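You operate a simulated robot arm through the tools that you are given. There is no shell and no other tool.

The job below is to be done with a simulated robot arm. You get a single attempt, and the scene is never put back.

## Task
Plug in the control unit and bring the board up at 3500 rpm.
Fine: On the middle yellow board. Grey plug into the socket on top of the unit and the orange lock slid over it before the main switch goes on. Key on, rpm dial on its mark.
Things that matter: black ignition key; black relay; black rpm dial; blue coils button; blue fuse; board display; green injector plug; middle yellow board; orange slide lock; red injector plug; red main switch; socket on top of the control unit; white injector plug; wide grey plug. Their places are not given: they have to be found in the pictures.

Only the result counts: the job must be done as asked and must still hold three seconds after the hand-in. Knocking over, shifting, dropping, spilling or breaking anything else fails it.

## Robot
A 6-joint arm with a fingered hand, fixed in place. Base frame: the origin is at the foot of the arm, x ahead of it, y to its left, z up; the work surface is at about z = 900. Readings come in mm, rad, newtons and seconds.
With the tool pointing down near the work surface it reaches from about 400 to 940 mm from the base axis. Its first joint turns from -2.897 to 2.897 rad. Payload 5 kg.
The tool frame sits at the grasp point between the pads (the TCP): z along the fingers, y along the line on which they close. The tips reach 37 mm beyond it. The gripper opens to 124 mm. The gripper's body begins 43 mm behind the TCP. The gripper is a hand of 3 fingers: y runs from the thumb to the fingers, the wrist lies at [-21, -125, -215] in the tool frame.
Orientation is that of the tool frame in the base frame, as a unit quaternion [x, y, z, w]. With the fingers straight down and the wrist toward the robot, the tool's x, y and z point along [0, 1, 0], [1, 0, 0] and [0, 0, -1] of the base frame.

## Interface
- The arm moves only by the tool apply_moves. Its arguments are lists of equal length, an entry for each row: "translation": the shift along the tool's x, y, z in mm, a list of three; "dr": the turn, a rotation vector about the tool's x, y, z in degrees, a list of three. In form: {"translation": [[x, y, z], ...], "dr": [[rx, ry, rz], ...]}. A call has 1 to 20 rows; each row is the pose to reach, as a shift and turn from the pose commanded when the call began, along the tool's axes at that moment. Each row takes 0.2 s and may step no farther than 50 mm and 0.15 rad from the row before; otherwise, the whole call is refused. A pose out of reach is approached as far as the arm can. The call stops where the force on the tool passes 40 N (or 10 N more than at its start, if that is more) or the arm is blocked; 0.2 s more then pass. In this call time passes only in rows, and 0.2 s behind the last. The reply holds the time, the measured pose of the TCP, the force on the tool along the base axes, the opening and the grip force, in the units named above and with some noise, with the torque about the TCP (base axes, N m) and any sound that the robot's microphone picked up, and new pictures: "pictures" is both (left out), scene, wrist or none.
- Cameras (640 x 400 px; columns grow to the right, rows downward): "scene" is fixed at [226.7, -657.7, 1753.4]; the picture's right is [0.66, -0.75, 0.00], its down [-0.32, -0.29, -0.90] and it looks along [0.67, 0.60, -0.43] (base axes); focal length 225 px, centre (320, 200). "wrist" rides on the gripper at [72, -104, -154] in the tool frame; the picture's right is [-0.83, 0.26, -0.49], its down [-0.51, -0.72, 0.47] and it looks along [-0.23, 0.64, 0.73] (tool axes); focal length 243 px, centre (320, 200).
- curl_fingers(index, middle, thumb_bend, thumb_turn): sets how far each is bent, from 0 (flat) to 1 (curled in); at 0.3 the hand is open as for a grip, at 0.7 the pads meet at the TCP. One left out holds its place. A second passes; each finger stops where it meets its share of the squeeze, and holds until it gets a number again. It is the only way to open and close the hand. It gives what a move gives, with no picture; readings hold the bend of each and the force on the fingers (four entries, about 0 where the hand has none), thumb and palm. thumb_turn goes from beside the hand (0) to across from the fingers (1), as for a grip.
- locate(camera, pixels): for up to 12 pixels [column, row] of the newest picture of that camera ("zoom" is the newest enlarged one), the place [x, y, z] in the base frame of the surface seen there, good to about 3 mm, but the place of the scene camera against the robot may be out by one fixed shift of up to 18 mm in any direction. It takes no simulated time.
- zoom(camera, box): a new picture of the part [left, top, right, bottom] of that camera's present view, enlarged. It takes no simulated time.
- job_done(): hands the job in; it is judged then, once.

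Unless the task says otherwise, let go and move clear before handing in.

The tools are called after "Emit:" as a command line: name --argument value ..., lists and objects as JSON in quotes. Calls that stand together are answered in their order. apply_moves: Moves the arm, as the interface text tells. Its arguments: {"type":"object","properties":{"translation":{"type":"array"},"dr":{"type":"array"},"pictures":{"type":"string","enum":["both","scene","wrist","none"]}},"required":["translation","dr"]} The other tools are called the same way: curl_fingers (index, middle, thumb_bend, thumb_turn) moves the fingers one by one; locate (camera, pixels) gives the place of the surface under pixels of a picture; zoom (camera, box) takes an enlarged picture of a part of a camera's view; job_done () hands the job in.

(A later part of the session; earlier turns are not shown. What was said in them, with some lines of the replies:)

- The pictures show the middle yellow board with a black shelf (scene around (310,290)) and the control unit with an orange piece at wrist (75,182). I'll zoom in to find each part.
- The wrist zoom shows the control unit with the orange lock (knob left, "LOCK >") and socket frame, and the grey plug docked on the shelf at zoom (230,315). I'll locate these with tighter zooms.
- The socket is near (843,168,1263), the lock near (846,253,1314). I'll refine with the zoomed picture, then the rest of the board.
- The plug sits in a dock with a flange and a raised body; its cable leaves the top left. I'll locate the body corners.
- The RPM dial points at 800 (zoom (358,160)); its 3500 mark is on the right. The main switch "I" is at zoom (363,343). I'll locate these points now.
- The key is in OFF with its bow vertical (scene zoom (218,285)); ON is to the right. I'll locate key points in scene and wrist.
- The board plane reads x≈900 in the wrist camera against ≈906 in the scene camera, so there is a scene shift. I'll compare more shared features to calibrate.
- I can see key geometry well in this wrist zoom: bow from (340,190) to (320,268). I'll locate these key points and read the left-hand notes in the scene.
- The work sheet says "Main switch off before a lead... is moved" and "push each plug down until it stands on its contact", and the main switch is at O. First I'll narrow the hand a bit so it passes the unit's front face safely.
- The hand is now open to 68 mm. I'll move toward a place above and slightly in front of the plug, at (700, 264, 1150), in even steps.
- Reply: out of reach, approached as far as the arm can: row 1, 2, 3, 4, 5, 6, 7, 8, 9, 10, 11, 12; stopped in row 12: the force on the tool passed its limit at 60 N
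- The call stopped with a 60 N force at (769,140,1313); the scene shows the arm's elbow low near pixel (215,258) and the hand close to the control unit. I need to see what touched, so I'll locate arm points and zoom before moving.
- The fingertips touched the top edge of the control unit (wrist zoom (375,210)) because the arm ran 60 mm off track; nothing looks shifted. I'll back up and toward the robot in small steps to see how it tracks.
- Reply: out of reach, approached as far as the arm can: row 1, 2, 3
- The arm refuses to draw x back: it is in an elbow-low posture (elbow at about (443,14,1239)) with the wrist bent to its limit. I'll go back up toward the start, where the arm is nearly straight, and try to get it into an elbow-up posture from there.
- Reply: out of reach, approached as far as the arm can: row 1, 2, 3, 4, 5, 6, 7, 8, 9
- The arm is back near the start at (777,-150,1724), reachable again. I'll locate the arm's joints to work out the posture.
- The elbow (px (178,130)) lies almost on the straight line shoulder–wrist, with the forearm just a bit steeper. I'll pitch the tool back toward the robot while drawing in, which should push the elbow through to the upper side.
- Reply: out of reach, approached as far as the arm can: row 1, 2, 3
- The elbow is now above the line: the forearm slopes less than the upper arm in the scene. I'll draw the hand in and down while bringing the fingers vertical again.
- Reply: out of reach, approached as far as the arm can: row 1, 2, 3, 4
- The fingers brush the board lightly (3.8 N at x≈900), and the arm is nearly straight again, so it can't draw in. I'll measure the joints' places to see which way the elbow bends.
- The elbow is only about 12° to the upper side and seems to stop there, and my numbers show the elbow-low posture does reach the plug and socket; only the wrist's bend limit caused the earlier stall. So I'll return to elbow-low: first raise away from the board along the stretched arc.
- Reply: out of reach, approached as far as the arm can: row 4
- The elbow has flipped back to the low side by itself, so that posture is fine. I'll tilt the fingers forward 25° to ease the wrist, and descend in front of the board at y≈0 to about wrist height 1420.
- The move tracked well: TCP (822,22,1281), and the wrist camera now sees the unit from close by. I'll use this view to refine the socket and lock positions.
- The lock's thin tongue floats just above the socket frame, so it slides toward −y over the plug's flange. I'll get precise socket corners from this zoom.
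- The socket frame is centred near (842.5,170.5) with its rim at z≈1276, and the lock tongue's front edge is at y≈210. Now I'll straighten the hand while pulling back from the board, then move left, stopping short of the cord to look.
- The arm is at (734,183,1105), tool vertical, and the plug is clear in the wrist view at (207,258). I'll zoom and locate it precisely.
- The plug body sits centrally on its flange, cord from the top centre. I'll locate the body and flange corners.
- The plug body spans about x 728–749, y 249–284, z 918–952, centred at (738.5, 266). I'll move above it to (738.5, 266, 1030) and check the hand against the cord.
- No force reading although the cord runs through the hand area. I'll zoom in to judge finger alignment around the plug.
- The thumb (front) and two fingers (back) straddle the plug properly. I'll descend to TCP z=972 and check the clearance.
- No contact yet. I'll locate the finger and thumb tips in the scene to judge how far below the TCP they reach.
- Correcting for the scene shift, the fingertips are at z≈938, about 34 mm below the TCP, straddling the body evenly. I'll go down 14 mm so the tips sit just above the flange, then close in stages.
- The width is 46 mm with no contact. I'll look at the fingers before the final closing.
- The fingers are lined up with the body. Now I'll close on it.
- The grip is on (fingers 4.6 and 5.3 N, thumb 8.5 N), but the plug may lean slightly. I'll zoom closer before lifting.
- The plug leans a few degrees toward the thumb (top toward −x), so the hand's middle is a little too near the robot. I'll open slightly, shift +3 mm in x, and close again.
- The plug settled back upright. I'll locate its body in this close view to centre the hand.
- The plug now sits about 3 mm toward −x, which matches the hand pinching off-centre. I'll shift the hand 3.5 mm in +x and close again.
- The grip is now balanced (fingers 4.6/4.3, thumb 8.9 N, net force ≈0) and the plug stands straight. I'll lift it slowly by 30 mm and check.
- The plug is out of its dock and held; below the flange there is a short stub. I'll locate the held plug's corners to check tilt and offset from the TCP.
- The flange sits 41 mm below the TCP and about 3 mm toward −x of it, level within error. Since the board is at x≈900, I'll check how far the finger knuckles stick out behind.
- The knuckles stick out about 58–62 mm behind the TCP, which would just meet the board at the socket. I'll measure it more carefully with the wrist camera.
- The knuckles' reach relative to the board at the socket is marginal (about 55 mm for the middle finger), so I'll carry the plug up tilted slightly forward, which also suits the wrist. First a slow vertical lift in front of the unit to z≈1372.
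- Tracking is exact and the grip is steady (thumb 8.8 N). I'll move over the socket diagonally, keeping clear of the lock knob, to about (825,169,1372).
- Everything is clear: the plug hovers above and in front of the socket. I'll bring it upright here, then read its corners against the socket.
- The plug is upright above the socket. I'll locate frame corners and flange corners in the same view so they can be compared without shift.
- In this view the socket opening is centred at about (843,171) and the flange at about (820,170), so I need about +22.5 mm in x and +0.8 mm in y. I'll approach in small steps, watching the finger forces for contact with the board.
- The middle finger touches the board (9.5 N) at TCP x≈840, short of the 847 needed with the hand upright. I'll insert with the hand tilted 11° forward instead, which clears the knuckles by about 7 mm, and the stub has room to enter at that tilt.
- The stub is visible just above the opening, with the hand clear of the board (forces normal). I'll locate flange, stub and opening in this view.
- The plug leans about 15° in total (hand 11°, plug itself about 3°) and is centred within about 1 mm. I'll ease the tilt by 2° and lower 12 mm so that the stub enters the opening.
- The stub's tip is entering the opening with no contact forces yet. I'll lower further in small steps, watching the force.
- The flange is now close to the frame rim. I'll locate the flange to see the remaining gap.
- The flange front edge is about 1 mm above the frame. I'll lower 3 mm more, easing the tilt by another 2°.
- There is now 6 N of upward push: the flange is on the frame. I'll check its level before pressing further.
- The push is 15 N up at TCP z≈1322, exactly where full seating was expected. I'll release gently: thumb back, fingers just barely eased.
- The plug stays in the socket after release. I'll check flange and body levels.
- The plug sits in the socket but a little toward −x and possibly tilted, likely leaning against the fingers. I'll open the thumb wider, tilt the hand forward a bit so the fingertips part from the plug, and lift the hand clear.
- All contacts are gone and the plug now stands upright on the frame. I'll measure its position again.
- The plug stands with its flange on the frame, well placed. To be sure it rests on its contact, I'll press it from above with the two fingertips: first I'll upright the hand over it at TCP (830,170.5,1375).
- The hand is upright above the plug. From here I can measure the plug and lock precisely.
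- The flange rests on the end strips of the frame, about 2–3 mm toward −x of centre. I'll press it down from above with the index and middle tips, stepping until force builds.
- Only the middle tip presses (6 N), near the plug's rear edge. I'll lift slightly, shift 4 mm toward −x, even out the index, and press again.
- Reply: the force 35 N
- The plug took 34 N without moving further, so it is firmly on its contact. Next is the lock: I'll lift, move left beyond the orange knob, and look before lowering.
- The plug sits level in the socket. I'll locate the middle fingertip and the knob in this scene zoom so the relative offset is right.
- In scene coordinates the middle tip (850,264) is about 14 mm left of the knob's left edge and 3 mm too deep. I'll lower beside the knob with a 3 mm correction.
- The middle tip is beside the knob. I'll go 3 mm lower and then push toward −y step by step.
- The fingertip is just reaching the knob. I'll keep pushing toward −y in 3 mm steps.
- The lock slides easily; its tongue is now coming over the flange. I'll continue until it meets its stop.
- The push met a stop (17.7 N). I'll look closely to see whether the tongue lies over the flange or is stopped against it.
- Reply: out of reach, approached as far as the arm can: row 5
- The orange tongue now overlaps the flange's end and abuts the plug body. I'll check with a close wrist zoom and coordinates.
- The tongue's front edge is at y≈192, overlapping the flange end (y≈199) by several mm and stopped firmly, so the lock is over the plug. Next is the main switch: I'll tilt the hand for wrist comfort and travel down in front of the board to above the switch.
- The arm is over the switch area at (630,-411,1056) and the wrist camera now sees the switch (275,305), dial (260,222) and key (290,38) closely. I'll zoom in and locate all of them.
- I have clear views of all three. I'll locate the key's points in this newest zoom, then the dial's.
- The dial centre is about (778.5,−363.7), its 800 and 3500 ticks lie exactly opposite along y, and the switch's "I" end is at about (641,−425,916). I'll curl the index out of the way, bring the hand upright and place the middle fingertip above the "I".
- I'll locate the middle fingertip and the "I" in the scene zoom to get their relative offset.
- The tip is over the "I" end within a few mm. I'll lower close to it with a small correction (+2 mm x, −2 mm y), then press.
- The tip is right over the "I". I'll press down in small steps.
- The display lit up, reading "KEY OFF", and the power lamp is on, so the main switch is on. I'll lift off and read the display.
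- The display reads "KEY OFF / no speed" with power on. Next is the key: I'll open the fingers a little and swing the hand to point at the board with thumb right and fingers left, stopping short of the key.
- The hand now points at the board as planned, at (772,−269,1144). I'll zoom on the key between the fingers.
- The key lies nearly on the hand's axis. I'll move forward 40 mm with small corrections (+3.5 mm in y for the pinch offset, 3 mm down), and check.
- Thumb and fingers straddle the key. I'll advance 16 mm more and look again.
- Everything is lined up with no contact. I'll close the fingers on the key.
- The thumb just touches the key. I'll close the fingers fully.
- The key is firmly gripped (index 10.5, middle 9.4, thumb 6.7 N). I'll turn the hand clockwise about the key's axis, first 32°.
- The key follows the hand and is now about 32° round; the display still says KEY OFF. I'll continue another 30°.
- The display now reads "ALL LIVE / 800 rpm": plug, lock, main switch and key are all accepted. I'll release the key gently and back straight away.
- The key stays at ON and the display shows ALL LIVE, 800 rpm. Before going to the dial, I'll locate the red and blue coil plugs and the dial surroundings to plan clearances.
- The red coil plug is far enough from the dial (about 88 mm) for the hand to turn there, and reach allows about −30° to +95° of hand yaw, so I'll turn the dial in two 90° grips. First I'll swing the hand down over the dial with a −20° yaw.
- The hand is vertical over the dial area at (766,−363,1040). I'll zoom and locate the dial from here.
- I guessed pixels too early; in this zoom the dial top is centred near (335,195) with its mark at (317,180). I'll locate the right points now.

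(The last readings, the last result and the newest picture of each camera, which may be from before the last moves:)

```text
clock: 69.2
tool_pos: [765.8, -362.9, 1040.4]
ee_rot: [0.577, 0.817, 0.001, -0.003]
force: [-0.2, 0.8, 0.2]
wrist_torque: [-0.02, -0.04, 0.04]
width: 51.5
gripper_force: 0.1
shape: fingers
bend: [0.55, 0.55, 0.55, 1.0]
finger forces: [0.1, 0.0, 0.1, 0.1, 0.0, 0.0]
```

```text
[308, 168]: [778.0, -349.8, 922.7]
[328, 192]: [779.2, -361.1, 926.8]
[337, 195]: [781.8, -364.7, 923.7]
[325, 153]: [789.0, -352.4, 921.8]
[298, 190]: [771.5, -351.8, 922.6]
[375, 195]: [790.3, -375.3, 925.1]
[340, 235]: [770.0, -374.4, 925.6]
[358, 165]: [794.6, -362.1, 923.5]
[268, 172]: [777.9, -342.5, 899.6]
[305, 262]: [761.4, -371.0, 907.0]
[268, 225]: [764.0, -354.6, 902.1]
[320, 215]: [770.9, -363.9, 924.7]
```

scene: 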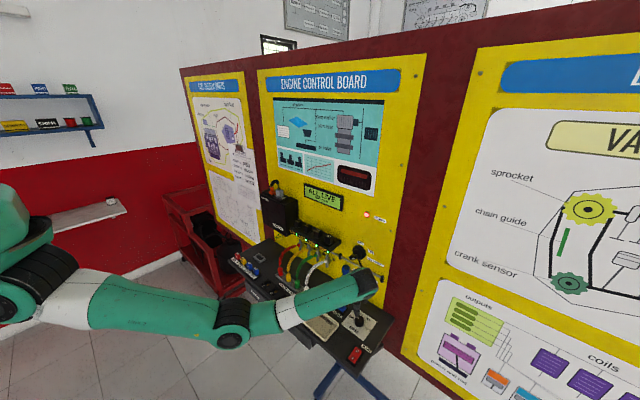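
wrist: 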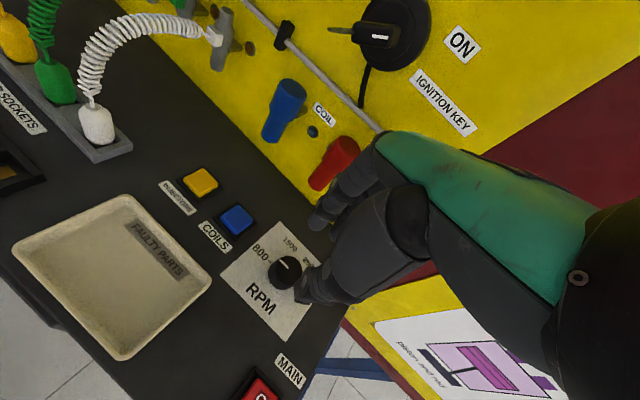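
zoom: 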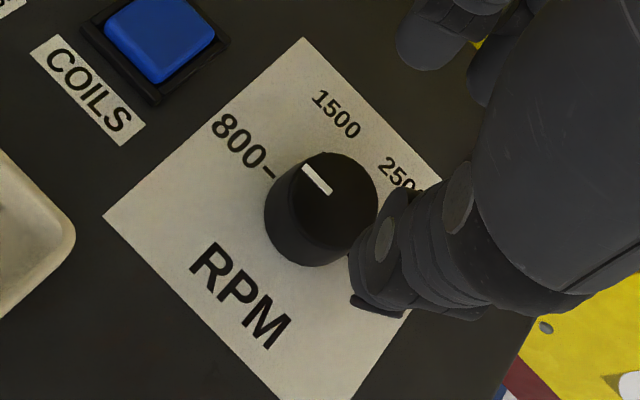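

The dial centre is (779.3,−363.6), top at z≈924, radius ≈14.5 mm, mark pointing straight to 800. I'll lower the hand around it in steps.

Emit:
apply_moves --translation '[[-2.6, 8.2, 30], [-5.2, 16.5, 60], [-5.2, 16.5, 80]]' --dr '[[0, 0, 0], [0, 0, 0], [0, 0, 0]]'

Emit:
zoom --camera "wrist" --box '[260, 180, 380, 300]'

Emit:
zoom --camera "scene" --box '[325, 290, 385, 345]'

```text
clock: 70.0
tool_pos: [784.3, -361.4, 960.9]
ee_rot: [0.576, 0.817, 0.001, 0.0]
force: [0.5, 0.1, -0.8]
wrist_torque: [0.0, -0.01, -0.02]
width: 51.3
gripper_force: 0.0
shape: fingers
bend: [0.55, 0.55, 0.55, 1.0]
finger forces: [0.1, 0.1, 0.1, 0.0, 0.1, 0.1]
```

scene: 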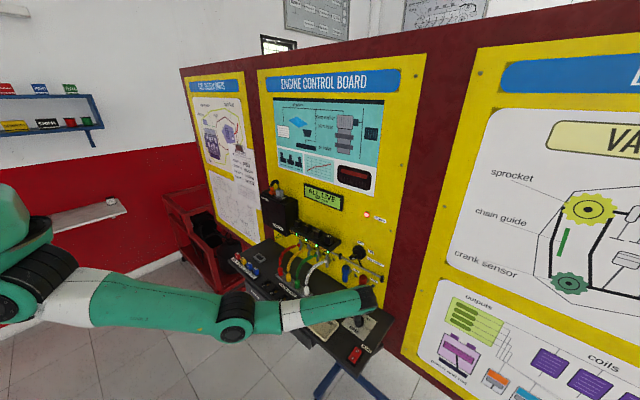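
wrist: 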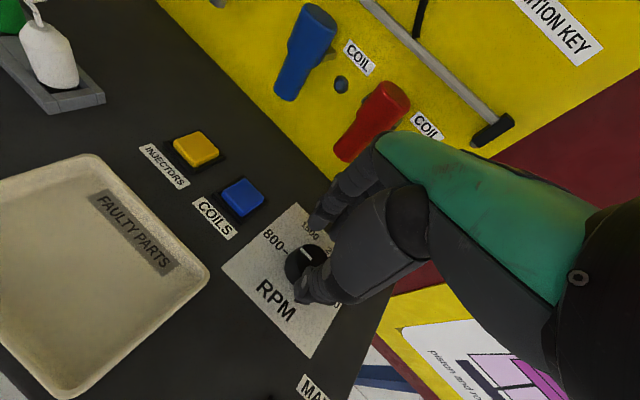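

```text
3.33 times, centred on (320, 240) of wrist
```

zoom: 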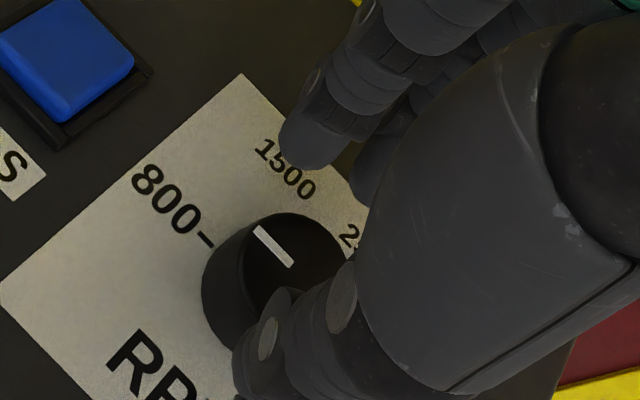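

```text
7.27 times, centred on (355, 318) of scene
```

zoom: 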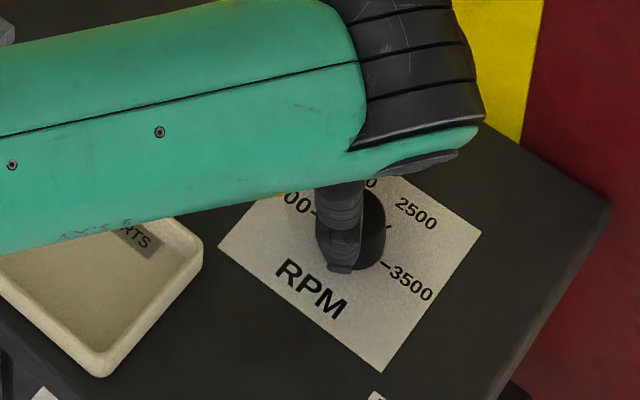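

Thumb and fingers straddle the dial. I'll lower another 17 mm to TCP z≈944.

Emit:
apply_moves --translation '[[0, 0, 6], [0, 0, 12], [0, 0, 17]]' --dr '[[0, 0, 0], [0, 0, 0], [0, 0, 0]]' --pictures "wrist"

Emit:
zoom --camera "wrist" --box '[260, 180, 380, 300]'

```text
clock: 70.8
tool_pos: [783.9, -361.5, 943.3]
ee_rot: [0.576, 0.817, 0.001, -0.001]
force: [0.0, -0.9, 1.2]
wrist_torque: [0.03, -0.01, -0.02]
width: 51.4
gripper_force: 0.2
shape: fingers
bend: [0.55, 0.55, 0.55, 1.0]
finger forces: [0.0, 0.1, 0.0, 0.1, 0.0, 0.1]
```

wrist: 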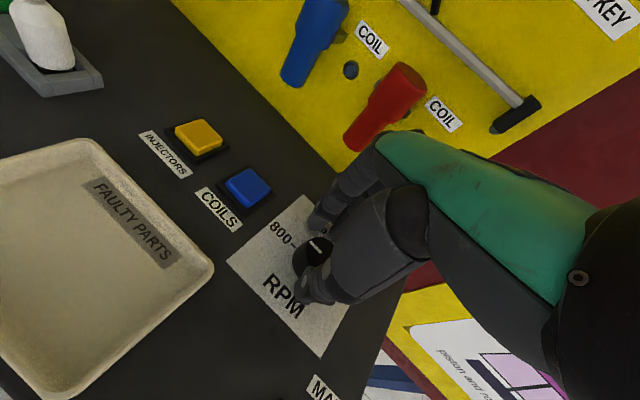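

```text
3.33 times, centred on (320, 240) of wrist
```

zoom: 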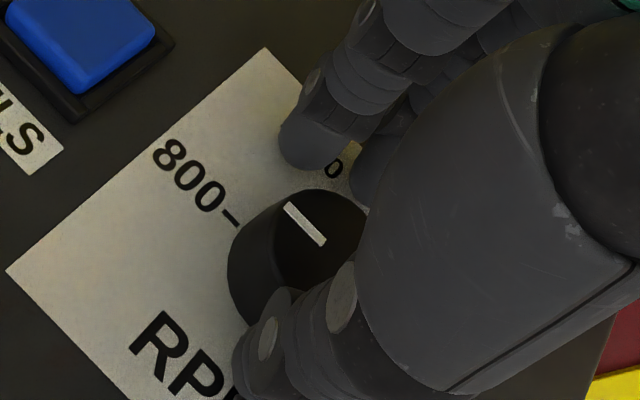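

Good position with no contact. I'll close on the dial.

Emit:
curl_fingers --index 0.68 --middle 0.68 --thumb_bend 0.68

Emit:
zoom --camera "wrist" --box '[260, 180, 380, 300]'

```text
clock: 71.8
tool_pos: [783.2, -362.7, 943.8]
ee_rot: [0.576, 0.817, 0.002, -0.001]
force: [-5.7, -2.3, -2.4]
wrist_torque: [-0.08, 0.19, 0.03]
width: 35.3
gripper_force: 10.0
shape: fingers
bend: [0.64, 0.66, 0.6, 1.0]
finger forces: [3.3, 3.3, 0.1, 0.1, 13.1, 0.0]
```

```text
3.33 times, centred on (320, 240) of wrist
```

zoom: 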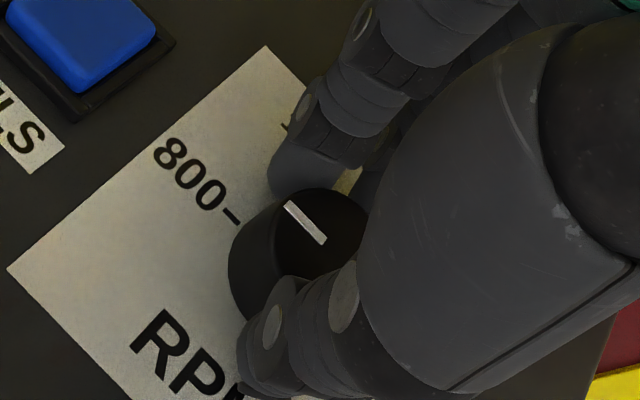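

The dial is gripped (thumb 13 N, fingers 3.3 N each). I'll ease 1 mm toward balance and start turning clockwise about the dial's centre, 24° first, to check that the dial follows.

Emit:
apply_moves --translation '[[-0.5, -1, 0], [-1, -1.1, 0], [-1.5, -1.3, 0]]' --dr '[[0, 0, 8], [0, 0, 16], [0, 0, 24]]'

Emit:
zoom --camera "wrist" --box '[260, 180, 380, 300]'

Emit:
zoom --camera "scene" --box '[290, 170, 380, 230]'

```text
clock: 72.7
tool_pos: [783.3, -363.5, 942.5]
ee_rot: [0.734, 0.679, 0.001, -0.002]
force: [-0.2, 0.4, -2.4]
wrist_torque: [0.0, -0.05, 0.0]
width: 35.1
gripper_force: 9.9
shape: fingers
bend: [0.64, 0.65, 0.6, 1.0]
finger forces: [5.3, 4.7, 0.1, 0.0, 10.1, 0.0]
```

scene: 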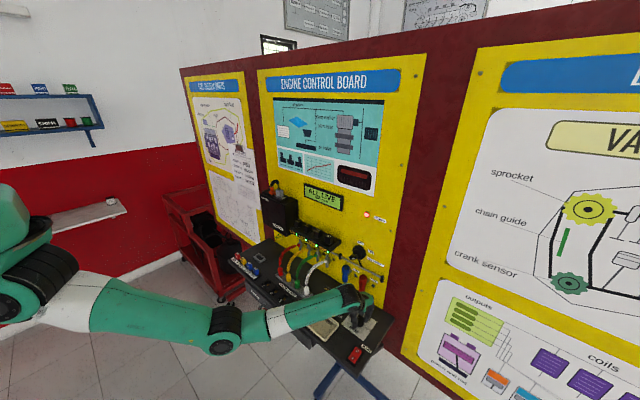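
wrist: 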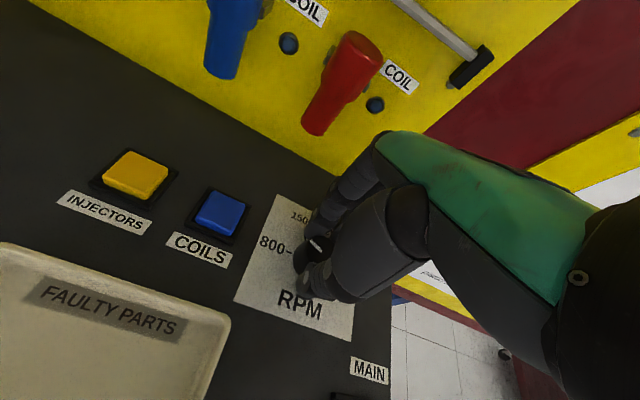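

```text
3.33 times, centred on (320, 240) of wrist
```

zoom: 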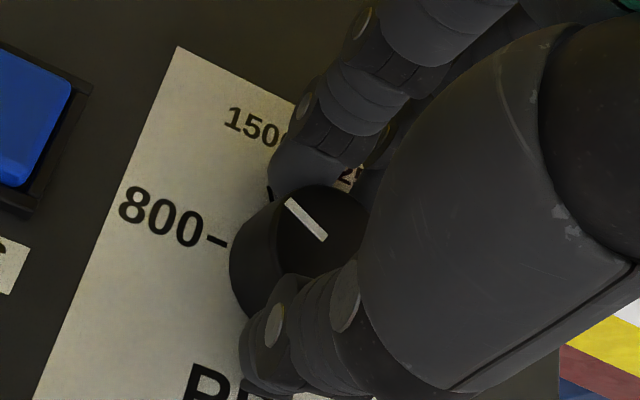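

```text
6.67 times, centred on (335, 200) of scene
```

zoom: 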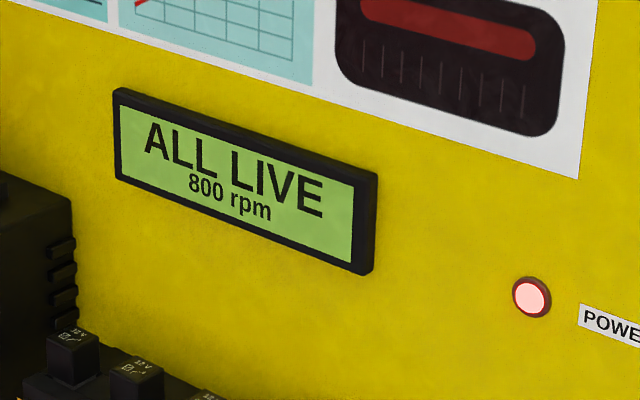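

The dial turns with the hand (its mark keeps the same place in the hand's view) and the grip is balanced. I'll continue another 72°.

Emit:
apply_moves --translation '[[-0.5, 0, 0], [-1, -0.1, 0], [-1.5, -0.3, 0], [-1.9, -0.55, 0], [-2.3, -0.85, 0], [-2.7, -1.2, 0], [-3, -1.6, 0], [-3.25, -2, 0], [-3.4, -2.5, 0]]' --dr '[[0, 0, 8], [0, 0, 16], [0, 0, 24], [0, 0, 32], [0, 0, 40], [0, 0, 48], [0, 0, 56], [0, 0, 64], [0, 0, 72]]'

Emit:
zoom --camera "wrist" --box '[260, 180, 380, 300]'

Emit:
zoom --camera "scene" --box '[290, 170, 380, 230]'

```text
clock: 74.7
tool_pos: [781.0, -366.7, 943.3]
ee_rot: [0.993, 0.117, -0.001, -0.002]
force: [6.3, -1.8, -1.1]
wrist_torque: [-0.16, -0.23, -0.01]
width: 35.0
gripper_force: 10.6
shape: fingers
bend: [0.62, 0.65, 0.61, 1.0]
finger forces: [8.4, 4.3, 0.1, 0.0, 8.9, 0.1]
```

scene: 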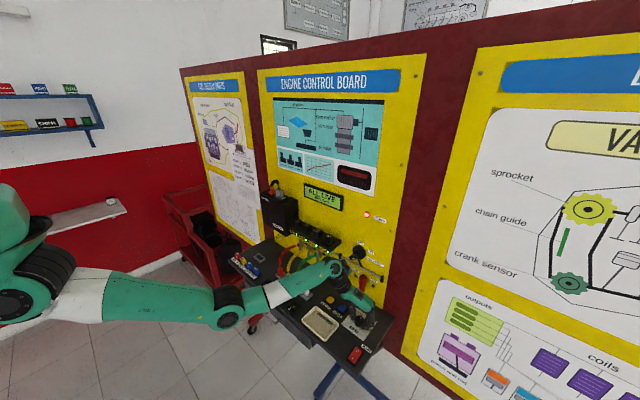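
wrist: 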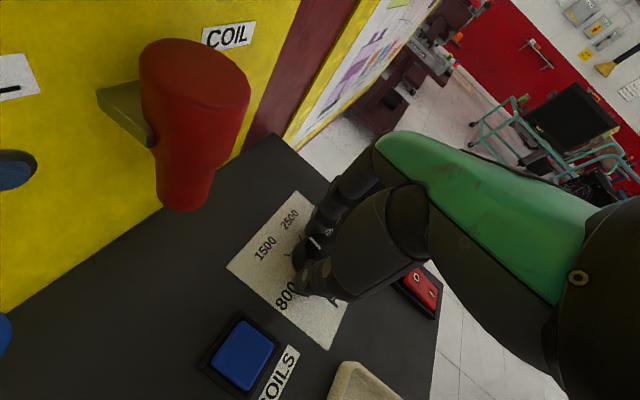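

```text
3.33 times, centred on (320, 240) of wrist
```

zoom: 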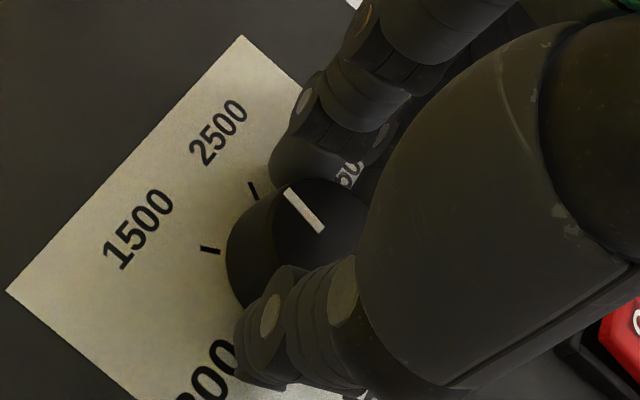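

```text
6.67 times, centred on (335, 200) of scene
```

zoom: 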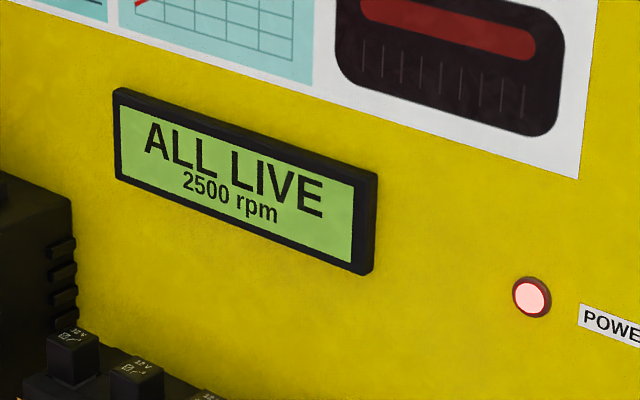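

The display now reads 2500 rpm after 96° of turning. I'll release, lift 30 mm, and swing the hand back to regrip for the rest.

Emit:
curl_fingers --index 0.55 --middle 0.55 --thumb_bend 0.53

Emit:
apply_moves --translation '[[0, 0, -15], [0, 0, -32], [0.5, 0, -32], [1, -0.1, -32], [1.5, -0.3, -32], [1.9, -0.55, -32], [2.3, -0.85, -32], [2.7, -1.2, -32], [3, -1.6, -32], [3.25, -2, -32], [3.4, -2.5, -32], [3.55, -3, -32], [3.6, -3.5, -32], [3.6, -4, -32]]' --dr '[[0, 0, 0], [0, 0, 0], [0, 0, -8], [0, 0, -16], [0, 0, -24], [0, 0, -32], [0, 0, -40], [0, 0, -48], [0, 0, -56], [0, 0, -64], [0, 0, -72], [0, 0, -80], [0, 0, -88], [0, 0, -96]]'

Emit:
zoom --camera "wrist" --box '[250, 180, 380, 300]'

Emit:
zoom --camera "scene" --box '[290, 170, 380, 230]'

```text
clock: 75.7
tool_pos: [780.5, -366.6, 943.5]
ee_rot: [0.993, 0.119, 0.0, -0.001]
force: [0.1, -0.1, -0.2]
wrist_torque: [-0.02, 0.02, -0.01]
width: 54.5
gripper_force: 0.1
shape: fingers
bend: [0.55, 0.55, 0.53, 1.0]
finger forces: [0.0, 0.1, 0.0, 0.0, 0.1, 0.0]
```

```text
clock: 78.7
tool_pos: [783.5, -361.8, 975.1]
ee_rot: [0.576, 0.817, 0.001, -0.002]
force: [-0.7, 0.0, 0.2]
wrist_torque: [-0.01, -0.02, 0.03]
width: 54.4
gripper_force: 0.1
shape: fingers
bend: [0.55, 0.55, 0.53, 1.0]
finger forces: [0.0, 0.1, 0.1, 0.1, 0.0, 0.0]
```

scene: 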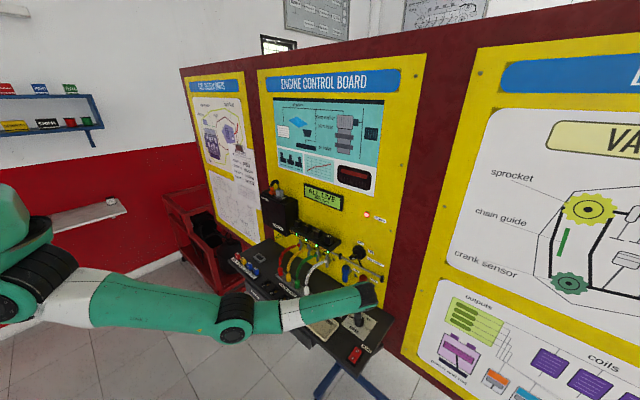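
wrist: 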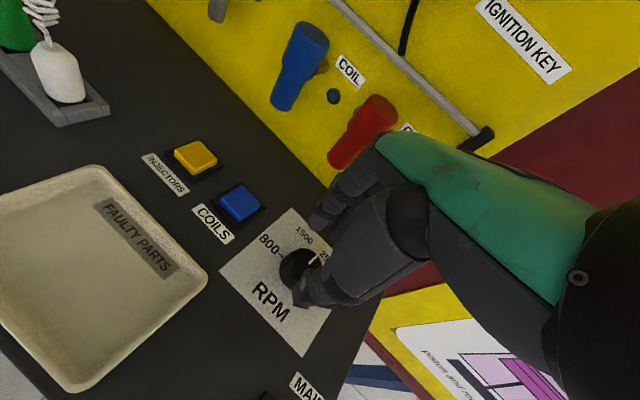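

```text
3.33 times, centred on (315, 240) of wrist
```

zoom: 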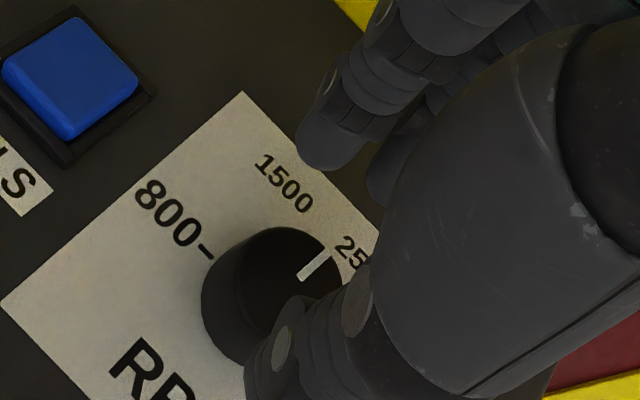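

```text
6.67 times, centred on (335, 200) of scene
```

zoom: 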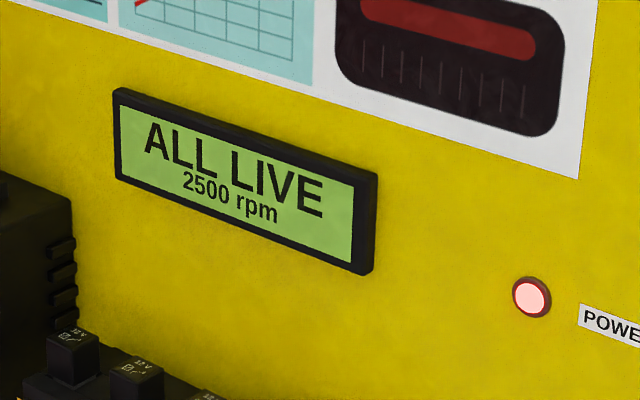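

The dial stays where it was left. I'll lower again and regrip.

Emit:
apply_moves --translation '[[0, -0.5, 12], [0, -0.8, 23], [0, -0.8, 32]]' --dr '[[0, 0, 0], [0, 0, 0], [0, 0, 0]]' --pictures "none"

Emit:
curl_fingers --index 0.68 --middle 0.68 --thumb_bend 0.68

Emit:
zoom --camera "wrist" --box '[250, 180, 380, 300]'

```text
clock: 79.5
tool_pos: [782.6, -361.5, 943.8]
ee_rot: [0.576, 0.818, 0.001, -0.002]
force: [0.4, 0.0, 1.4]
wrist_torque: [0.03, -0.01, -0.03]
width: 54.6
gripper_force: 0.7
shape: fingers
bend: [0.55, 0.55, 0.53, 1.0]
finger forces: [0.1, 0.8, 0.0, 0.0, 0.0, 0.0]
```

```text
clock: 80.5
tool_pos: [782.1, -362.6, 942.6]
ee_rot: [0.577, 0.817, 0.001, -0.001]
force: [-1.8, -1.7, -1.2]
wrist_torque: [-0.08, 0.08, 0.03]
width: 35.1
gripper_force: 10.2
shape: fingers
bend: [0.63, 0.65, 0.6, 1.0]
finger forces: [4.2, 4.1, 0.1, 0.0, 11.6, 0.0]
```

```text
3.33 times, centred on (315, 240) of wrist
```

zoom: 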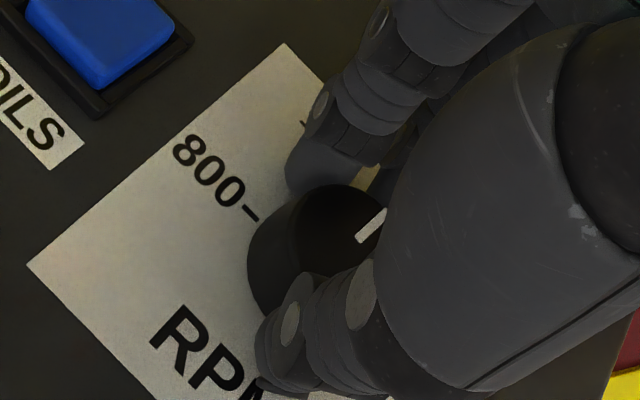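

Gripped again (4.2, 4.1 and 11.6 N). I'll turn another 80°.

Emit:
apply_moves --translation '[[-0.5, -0.1, 0], [-1, -0.2, 0], [-1.5, -0.3, 0], [-1.9, -0.55, 0], [-2.3, -0.85, 0], [-2.7, -1.2, 0], [-3, -1.6, 0], [-3.25, -2, 0], [-3.4, -2.5, 0], [-3.55, -3, 0]]' --dr '[[0, 0, 8], [0, 0, 16], [0, 0, 24], [0, 0, 32], [0, 0, 40], [0, 0, 48], [0, 0, 56], [0, 0, 64], [0, 0, 72], [0, 0, 80]]'

Emit:
zoom --camera "wrist" --box '[250, 180, 380, 300]'

Emit:
zoom --camera "scene" --box '[290, 170, 380, 230]'

Emit:
zoom --camera "scene" --box '[335, 300, 385, 345]'

```text
clock: 82.7
tool_pos: [781.0, -366.4, 942.8]
ee_rot: [0.967, 0.254, 0.001, -0.001]
force: [8.7, 0.8, -3.6]
wrist_torque: [-0.04, -0.3, -0.01]
width: 34.8
gripper_force: 10.3
shape: fingers
bend: [0.62, 0.65, 0.61, 1.0]
finger forces: [8.4, 3.8, 0.1, 0.1, 8.8, 0.0]
```

scene: 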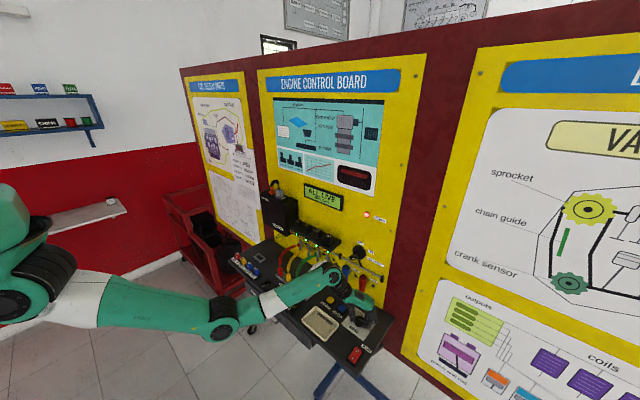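
wrist: 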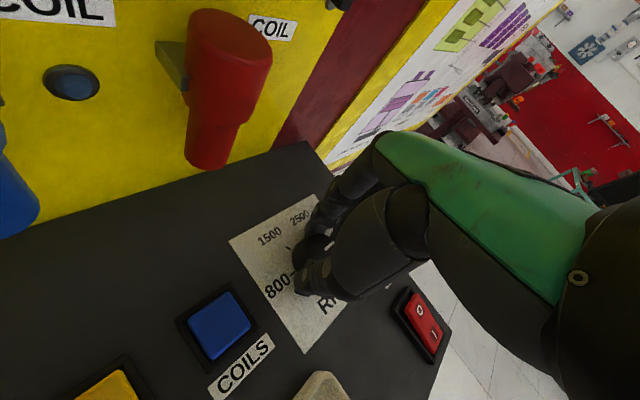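

```text
3.33 times, centred on (315, 240) of wrist
```

zoom: 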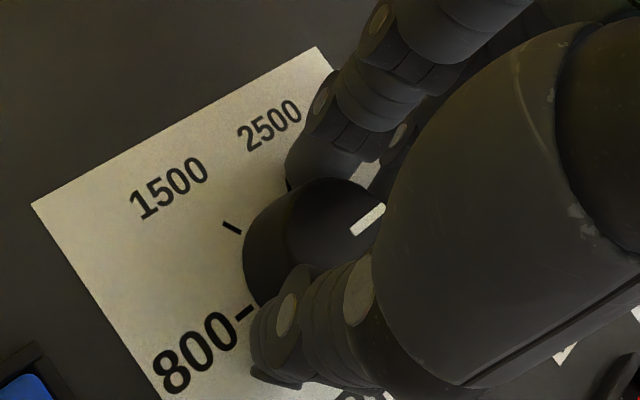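

```text
6.67 times, centred on (335, 200) of scene
```

zoom: 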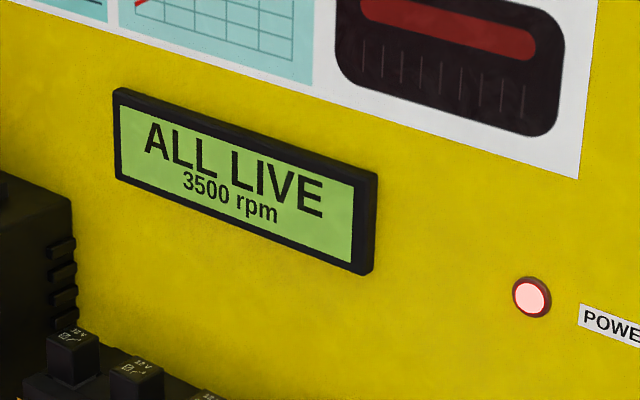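

```text
8.89 times, centred on (360, 322) of scene
```

zoom: 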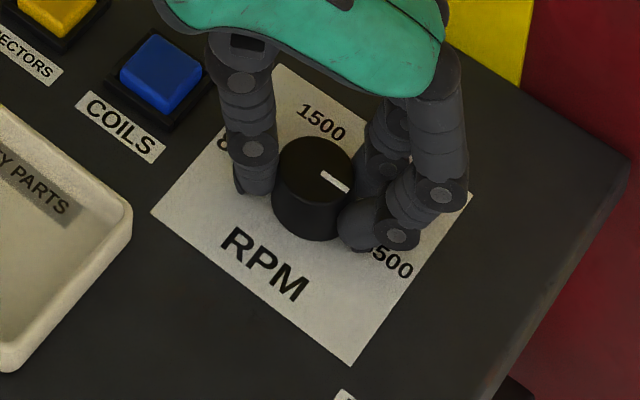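

The display shows 3500 rpm. I'll measure the mark's direction to see how close it is to the 3500 tick.

Emit:
zoom --camera "scene" --box '[348, 312, 368, 328]'

Emit:
locate --camera "zoom" --pixels '[[260, 160], [300, 190], [240, 170], [280, 130], [200, 220], [320, 200]]'

```text
16.00 times, centred on (358, 320) of scene
```

zoom: 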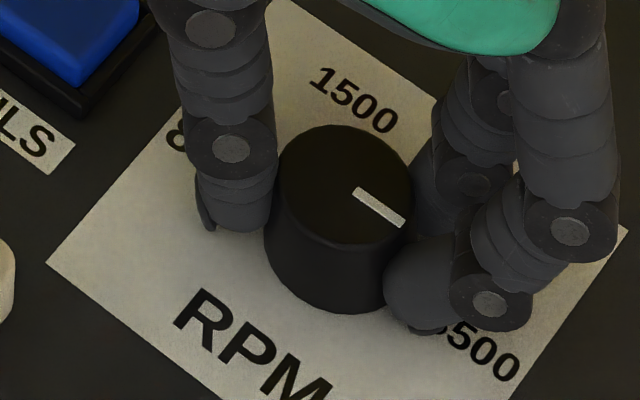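

```text
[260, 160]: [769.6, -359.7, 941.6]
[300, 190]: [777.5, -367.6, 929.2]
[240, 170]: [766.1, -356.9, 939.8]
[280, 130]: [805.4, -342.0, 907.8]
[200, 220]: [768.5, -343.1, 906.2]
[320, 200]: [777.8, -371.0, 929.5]
```

Emit:
locate --camera "zoom" --pixels '[[357, 192], [402, 221], [380, 206], [345, 185], [285, 165], [410, 185], [345, 128], [330, 240]]'

```text
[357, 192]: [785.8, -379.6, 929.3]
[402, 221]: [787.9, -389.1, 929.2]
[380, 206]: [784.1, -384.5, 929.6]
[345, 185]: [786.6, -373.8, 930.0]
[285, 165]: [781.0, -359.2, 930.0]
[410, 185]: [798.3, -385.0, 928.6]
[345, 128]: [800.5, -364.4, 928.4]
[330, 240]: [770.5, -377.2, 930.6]
```

The hand has turned 176.4° in total and the mark is within a few degrees of the tick. I'll add 3.6°, then release and inspect from above.

Emit:
apply_moves --translation '[[-0.1, -0.1, 0], [-0.2, -0.2, 0]]' --dr '[[0, 0, 1.8], [0, 0, 3.6]]' --pictures "none"

Emit:
curl_fingers --index 0.55 --middle 0.55 --thumb_bend 0.53

Emit:
apply_moves --translation '[[0, 0, -15], [0, 0, -35], [0, 0, -70], [0, 0, -110]]' --dr '[[0, 0, 0], [0, 0, 0], [0, 0, 0], [0, 0, 0]]'

Emit:
zoom --camera "scene" --box '[346, 310, 370, 328]'

Emit:
zoom --camera "scene" --box '[290, 170, 380, 230]'

Emit:
zoom --camera "wrist" --box '[230, 190, 370, 310]'

```text
clock: 83.2
tool_pos: [780.7, -366.5, 943.7]
ee_rot: [0.974, 0.225, 0.001, -0.002]
force: [8.8, 0.3, -3.9]
wrist_torque: [-0.06, -0.34, 0.12]
width: 34.8
gripper_force: 10.7
shape: fingers
bend: [0.62, 0.65, 0.61, 1.0]
finger forces: [9.0, 4.5, 0.0, 0.1, 8.1, 0.1]
```

```text
clock: 84.2
tool_pos: [780.6, -366.2, 943.6]
ee_rot: [0.974, 0.225, -0.001, -0.001]
force: [-0.4, -0.7, 0.3]
wrist_torque: [-0.01, -0.07, 0.02]
width: 54.2
gripper_force: 0.6
shape: fingers
bend: [0.55, 0.55, 0.53, 1.0]
finger forces: [0.0, 0.3, 0.1, 0.1, 0.1, 0.0]
```

```text
clock: 85.2
tool_pos: [780.1, -365.4, 1051.4]
ee_rot: [0.974, 0.225, -0.001, -0.002]
force: [0.1, -0.3, -0.1]
wrist_torque: [0.0, 0.0, -0.01]
width: 55.1
gripper_force: 0.1
shape: fingers
bend: [0.55, 0.55, 0.53, 1.0]
finger forces: [0.1, 0.0, 0.0, 0.1, 0.0, 0.0]
```

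scene: 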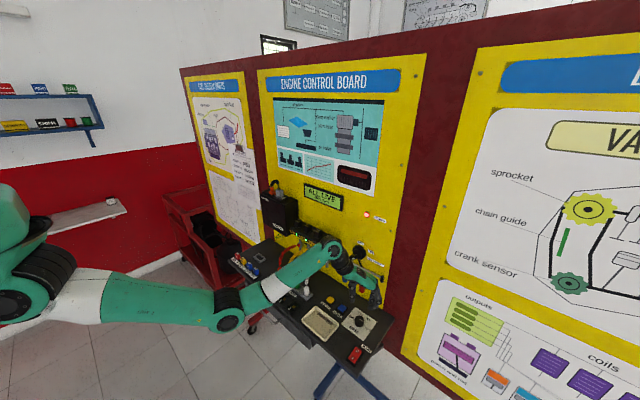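
wrist: 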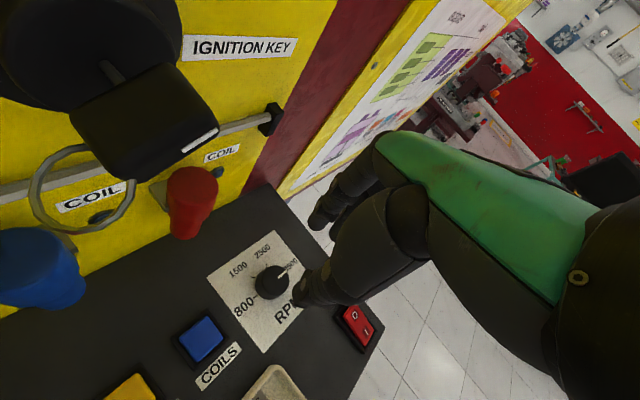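

```text
16.00 times, centred on (358, 319) of scene
```

zoom: 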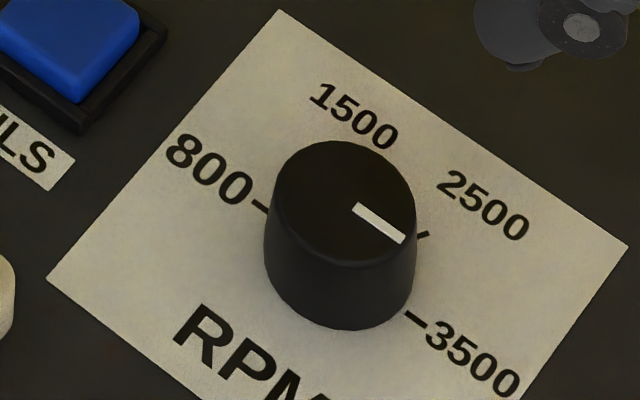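

```text
6.67 times, centred on (335, 200) of scene
```

zoom: 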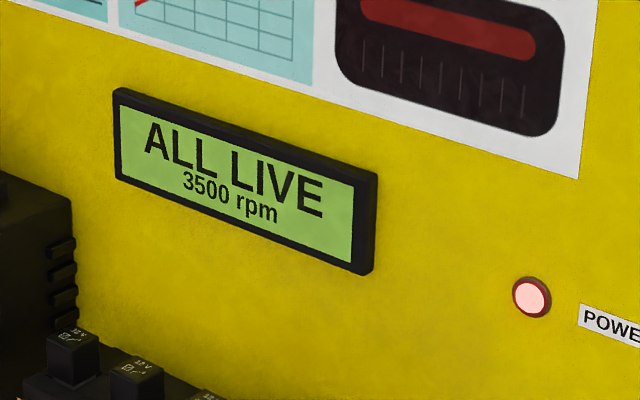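

```text
3.33 times, centred on (300, 250) of wrist
```

zoom: 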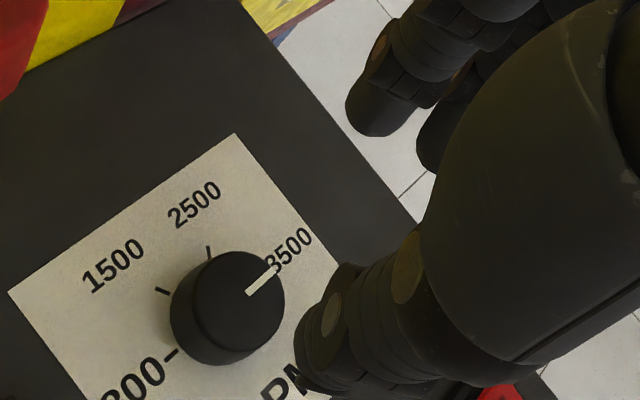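

The dial's mark lines up with the 3500 tick (image slope about 36.5°, matching the 800–3500 tick line), and the display reads "ALL LIVE / 3500 rpm". I'll now move the hand clear, away from the board and key.

Emit:
apply_moves --translation '[[-33.7, -16.4, 0], [-67.5, -32.8, -10], [-101.2, -49.3, -30], [-134.9, -65.7, -55]]' --dr '[[0, 0, 0], [0, 0, 0], [0, 0, 0], [0, 0, 0]]'

Emit:
zoom --camera "scene" --box '[250, 170, 380, 250]'

Emit:
zoom --camera "scene" --box '[330, 235, 400, 370]'

Emit:
zoom --camera "scene" --box '[263, 178, 295, 202]'

Emit:
zoom --camera "scene" --box '[346, 310, 370, 328]'

```text
clock: 86.2
tool_pos: [628.8, -366.1, 1107.7]
ee_rot: [0.974, 0.225, 0.0, -0.002]
force: [-0.3, 0.7, -0.2]
wrist_torque: [0.02, 0.01, -0.02]
width: 54.9
gripper_force: 0.1
shape: fingers
bend: [0.55, 0.55, 0.53, 1.0]
finger forces: [0.0, 0.1, 0.0, 0.1, 0.0, 0.1]
```

scene: 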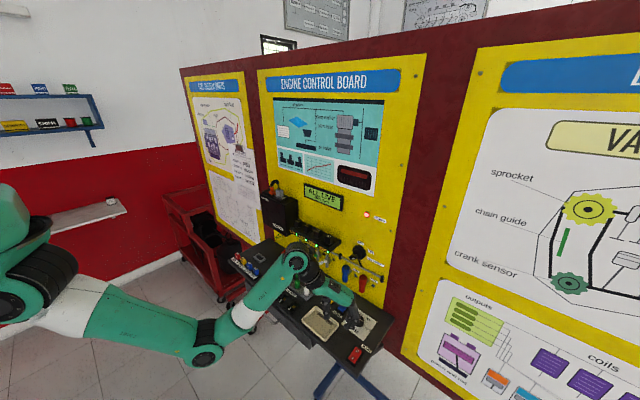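
wrist: 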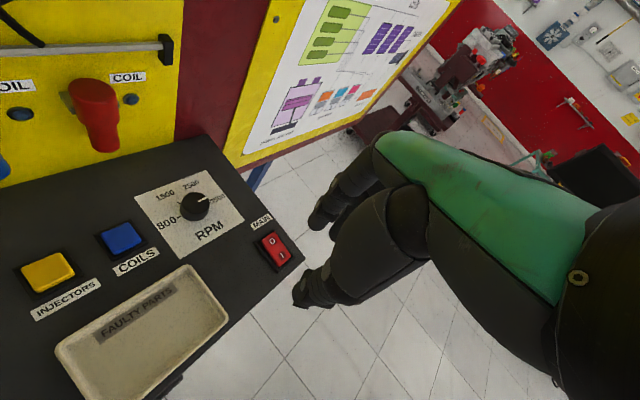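

```text
4.92 times, centred on (315, 210) of scene
```

zoom: 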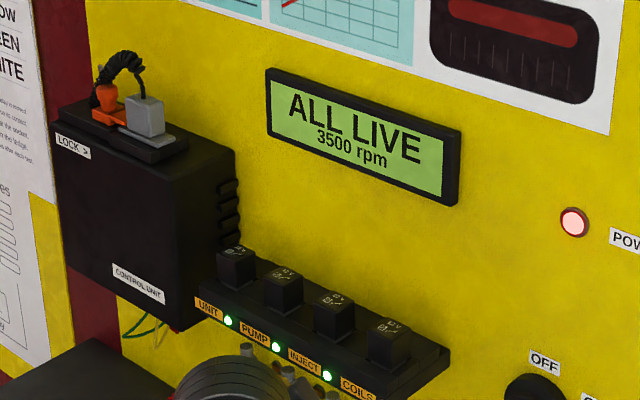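

```text
2.96 times, centred on (365, 302) of scene
```

zoom: 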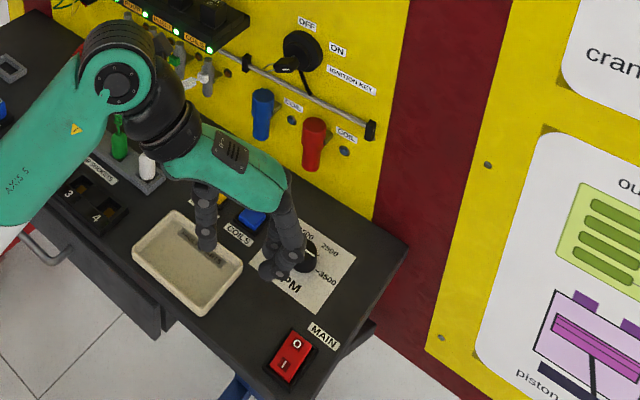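

```text
16.00 times, centred on (279, 190) of scene
```

zoom: 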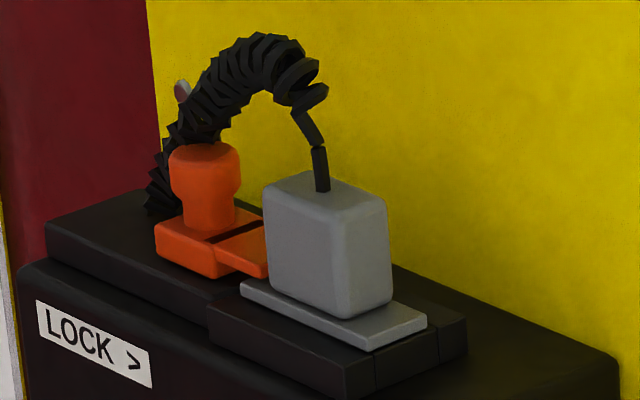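

```text
16.00 times, centred on (358, 319) of scene
```

zoom: 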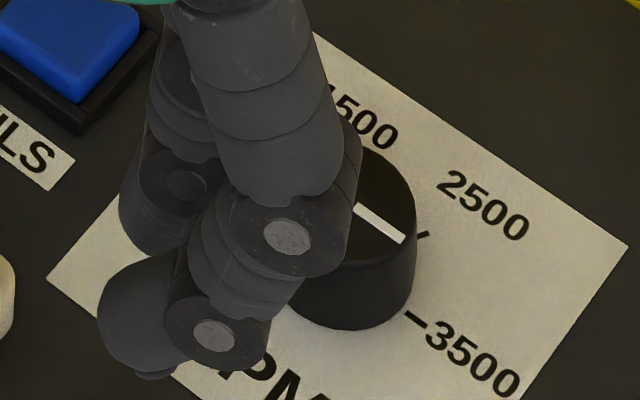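

The picture confirms plug, lock, switch and key; I'll check the dial mark once more from the wrist camera, now clear of the hand.

Emit:
zoom --camera "wrist" --box '[140, 165, 250, 255]'

Emit:
zoom --camera "wrist" --box '[230, 215, 310, 280]'

```text
4.44 times, centred on (195, 210) of wrist
```

zoom: 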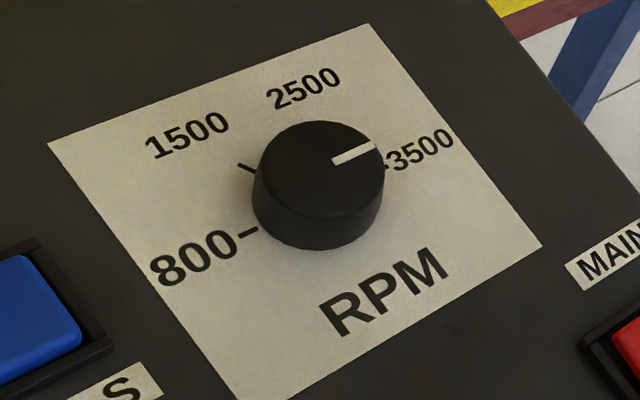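

```text
6.15 times, centred on (270, 248) of wrist
```

zoom: 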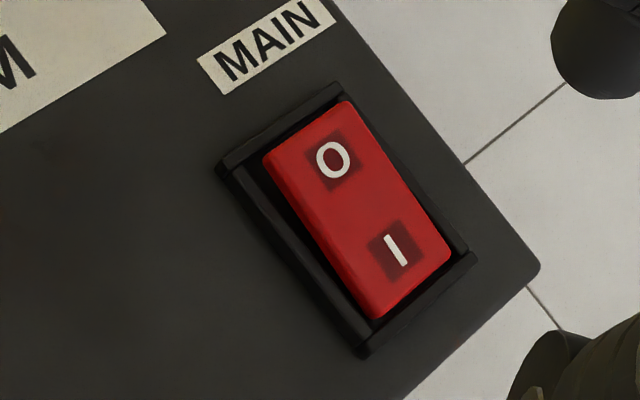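

The mark lies along the 800–3500 tick line, the rocker rests on "I", the display reads "ALL LIVE / 3500 rpm", the lock is at its end stop over the seated plug, and the hand is free and clear. I'm handing in.

Emit:
job_done

```text
The job is handed in.
```

The control unit is plugged in and the board is running. Its display reads "ALL LIVE / 3500 rpm" with the power lamp lit.

- **Plug:** The grey plug is seated in the socket on top of the unit and took about 34 N of pressing without moving further. It sits 2–3 mm toward the front of the socket, but the board reads live.
- **Lock:** The orange slide is over the plug's flange. It was pushed to a firm stop before the main switch went on.
- **Switch and key:** The main switch is on "I" and the key is at ON.
- **RPM dial:** The mark lines up with 3500 to within a couple of degrees.
- **Contacts on the way:** The fingers hit the top edge of the control unit once, at about 60 N, and brushed the board lightly twice. Nothing looked shifted afterwards.

The hand has let go and is clear of the board.
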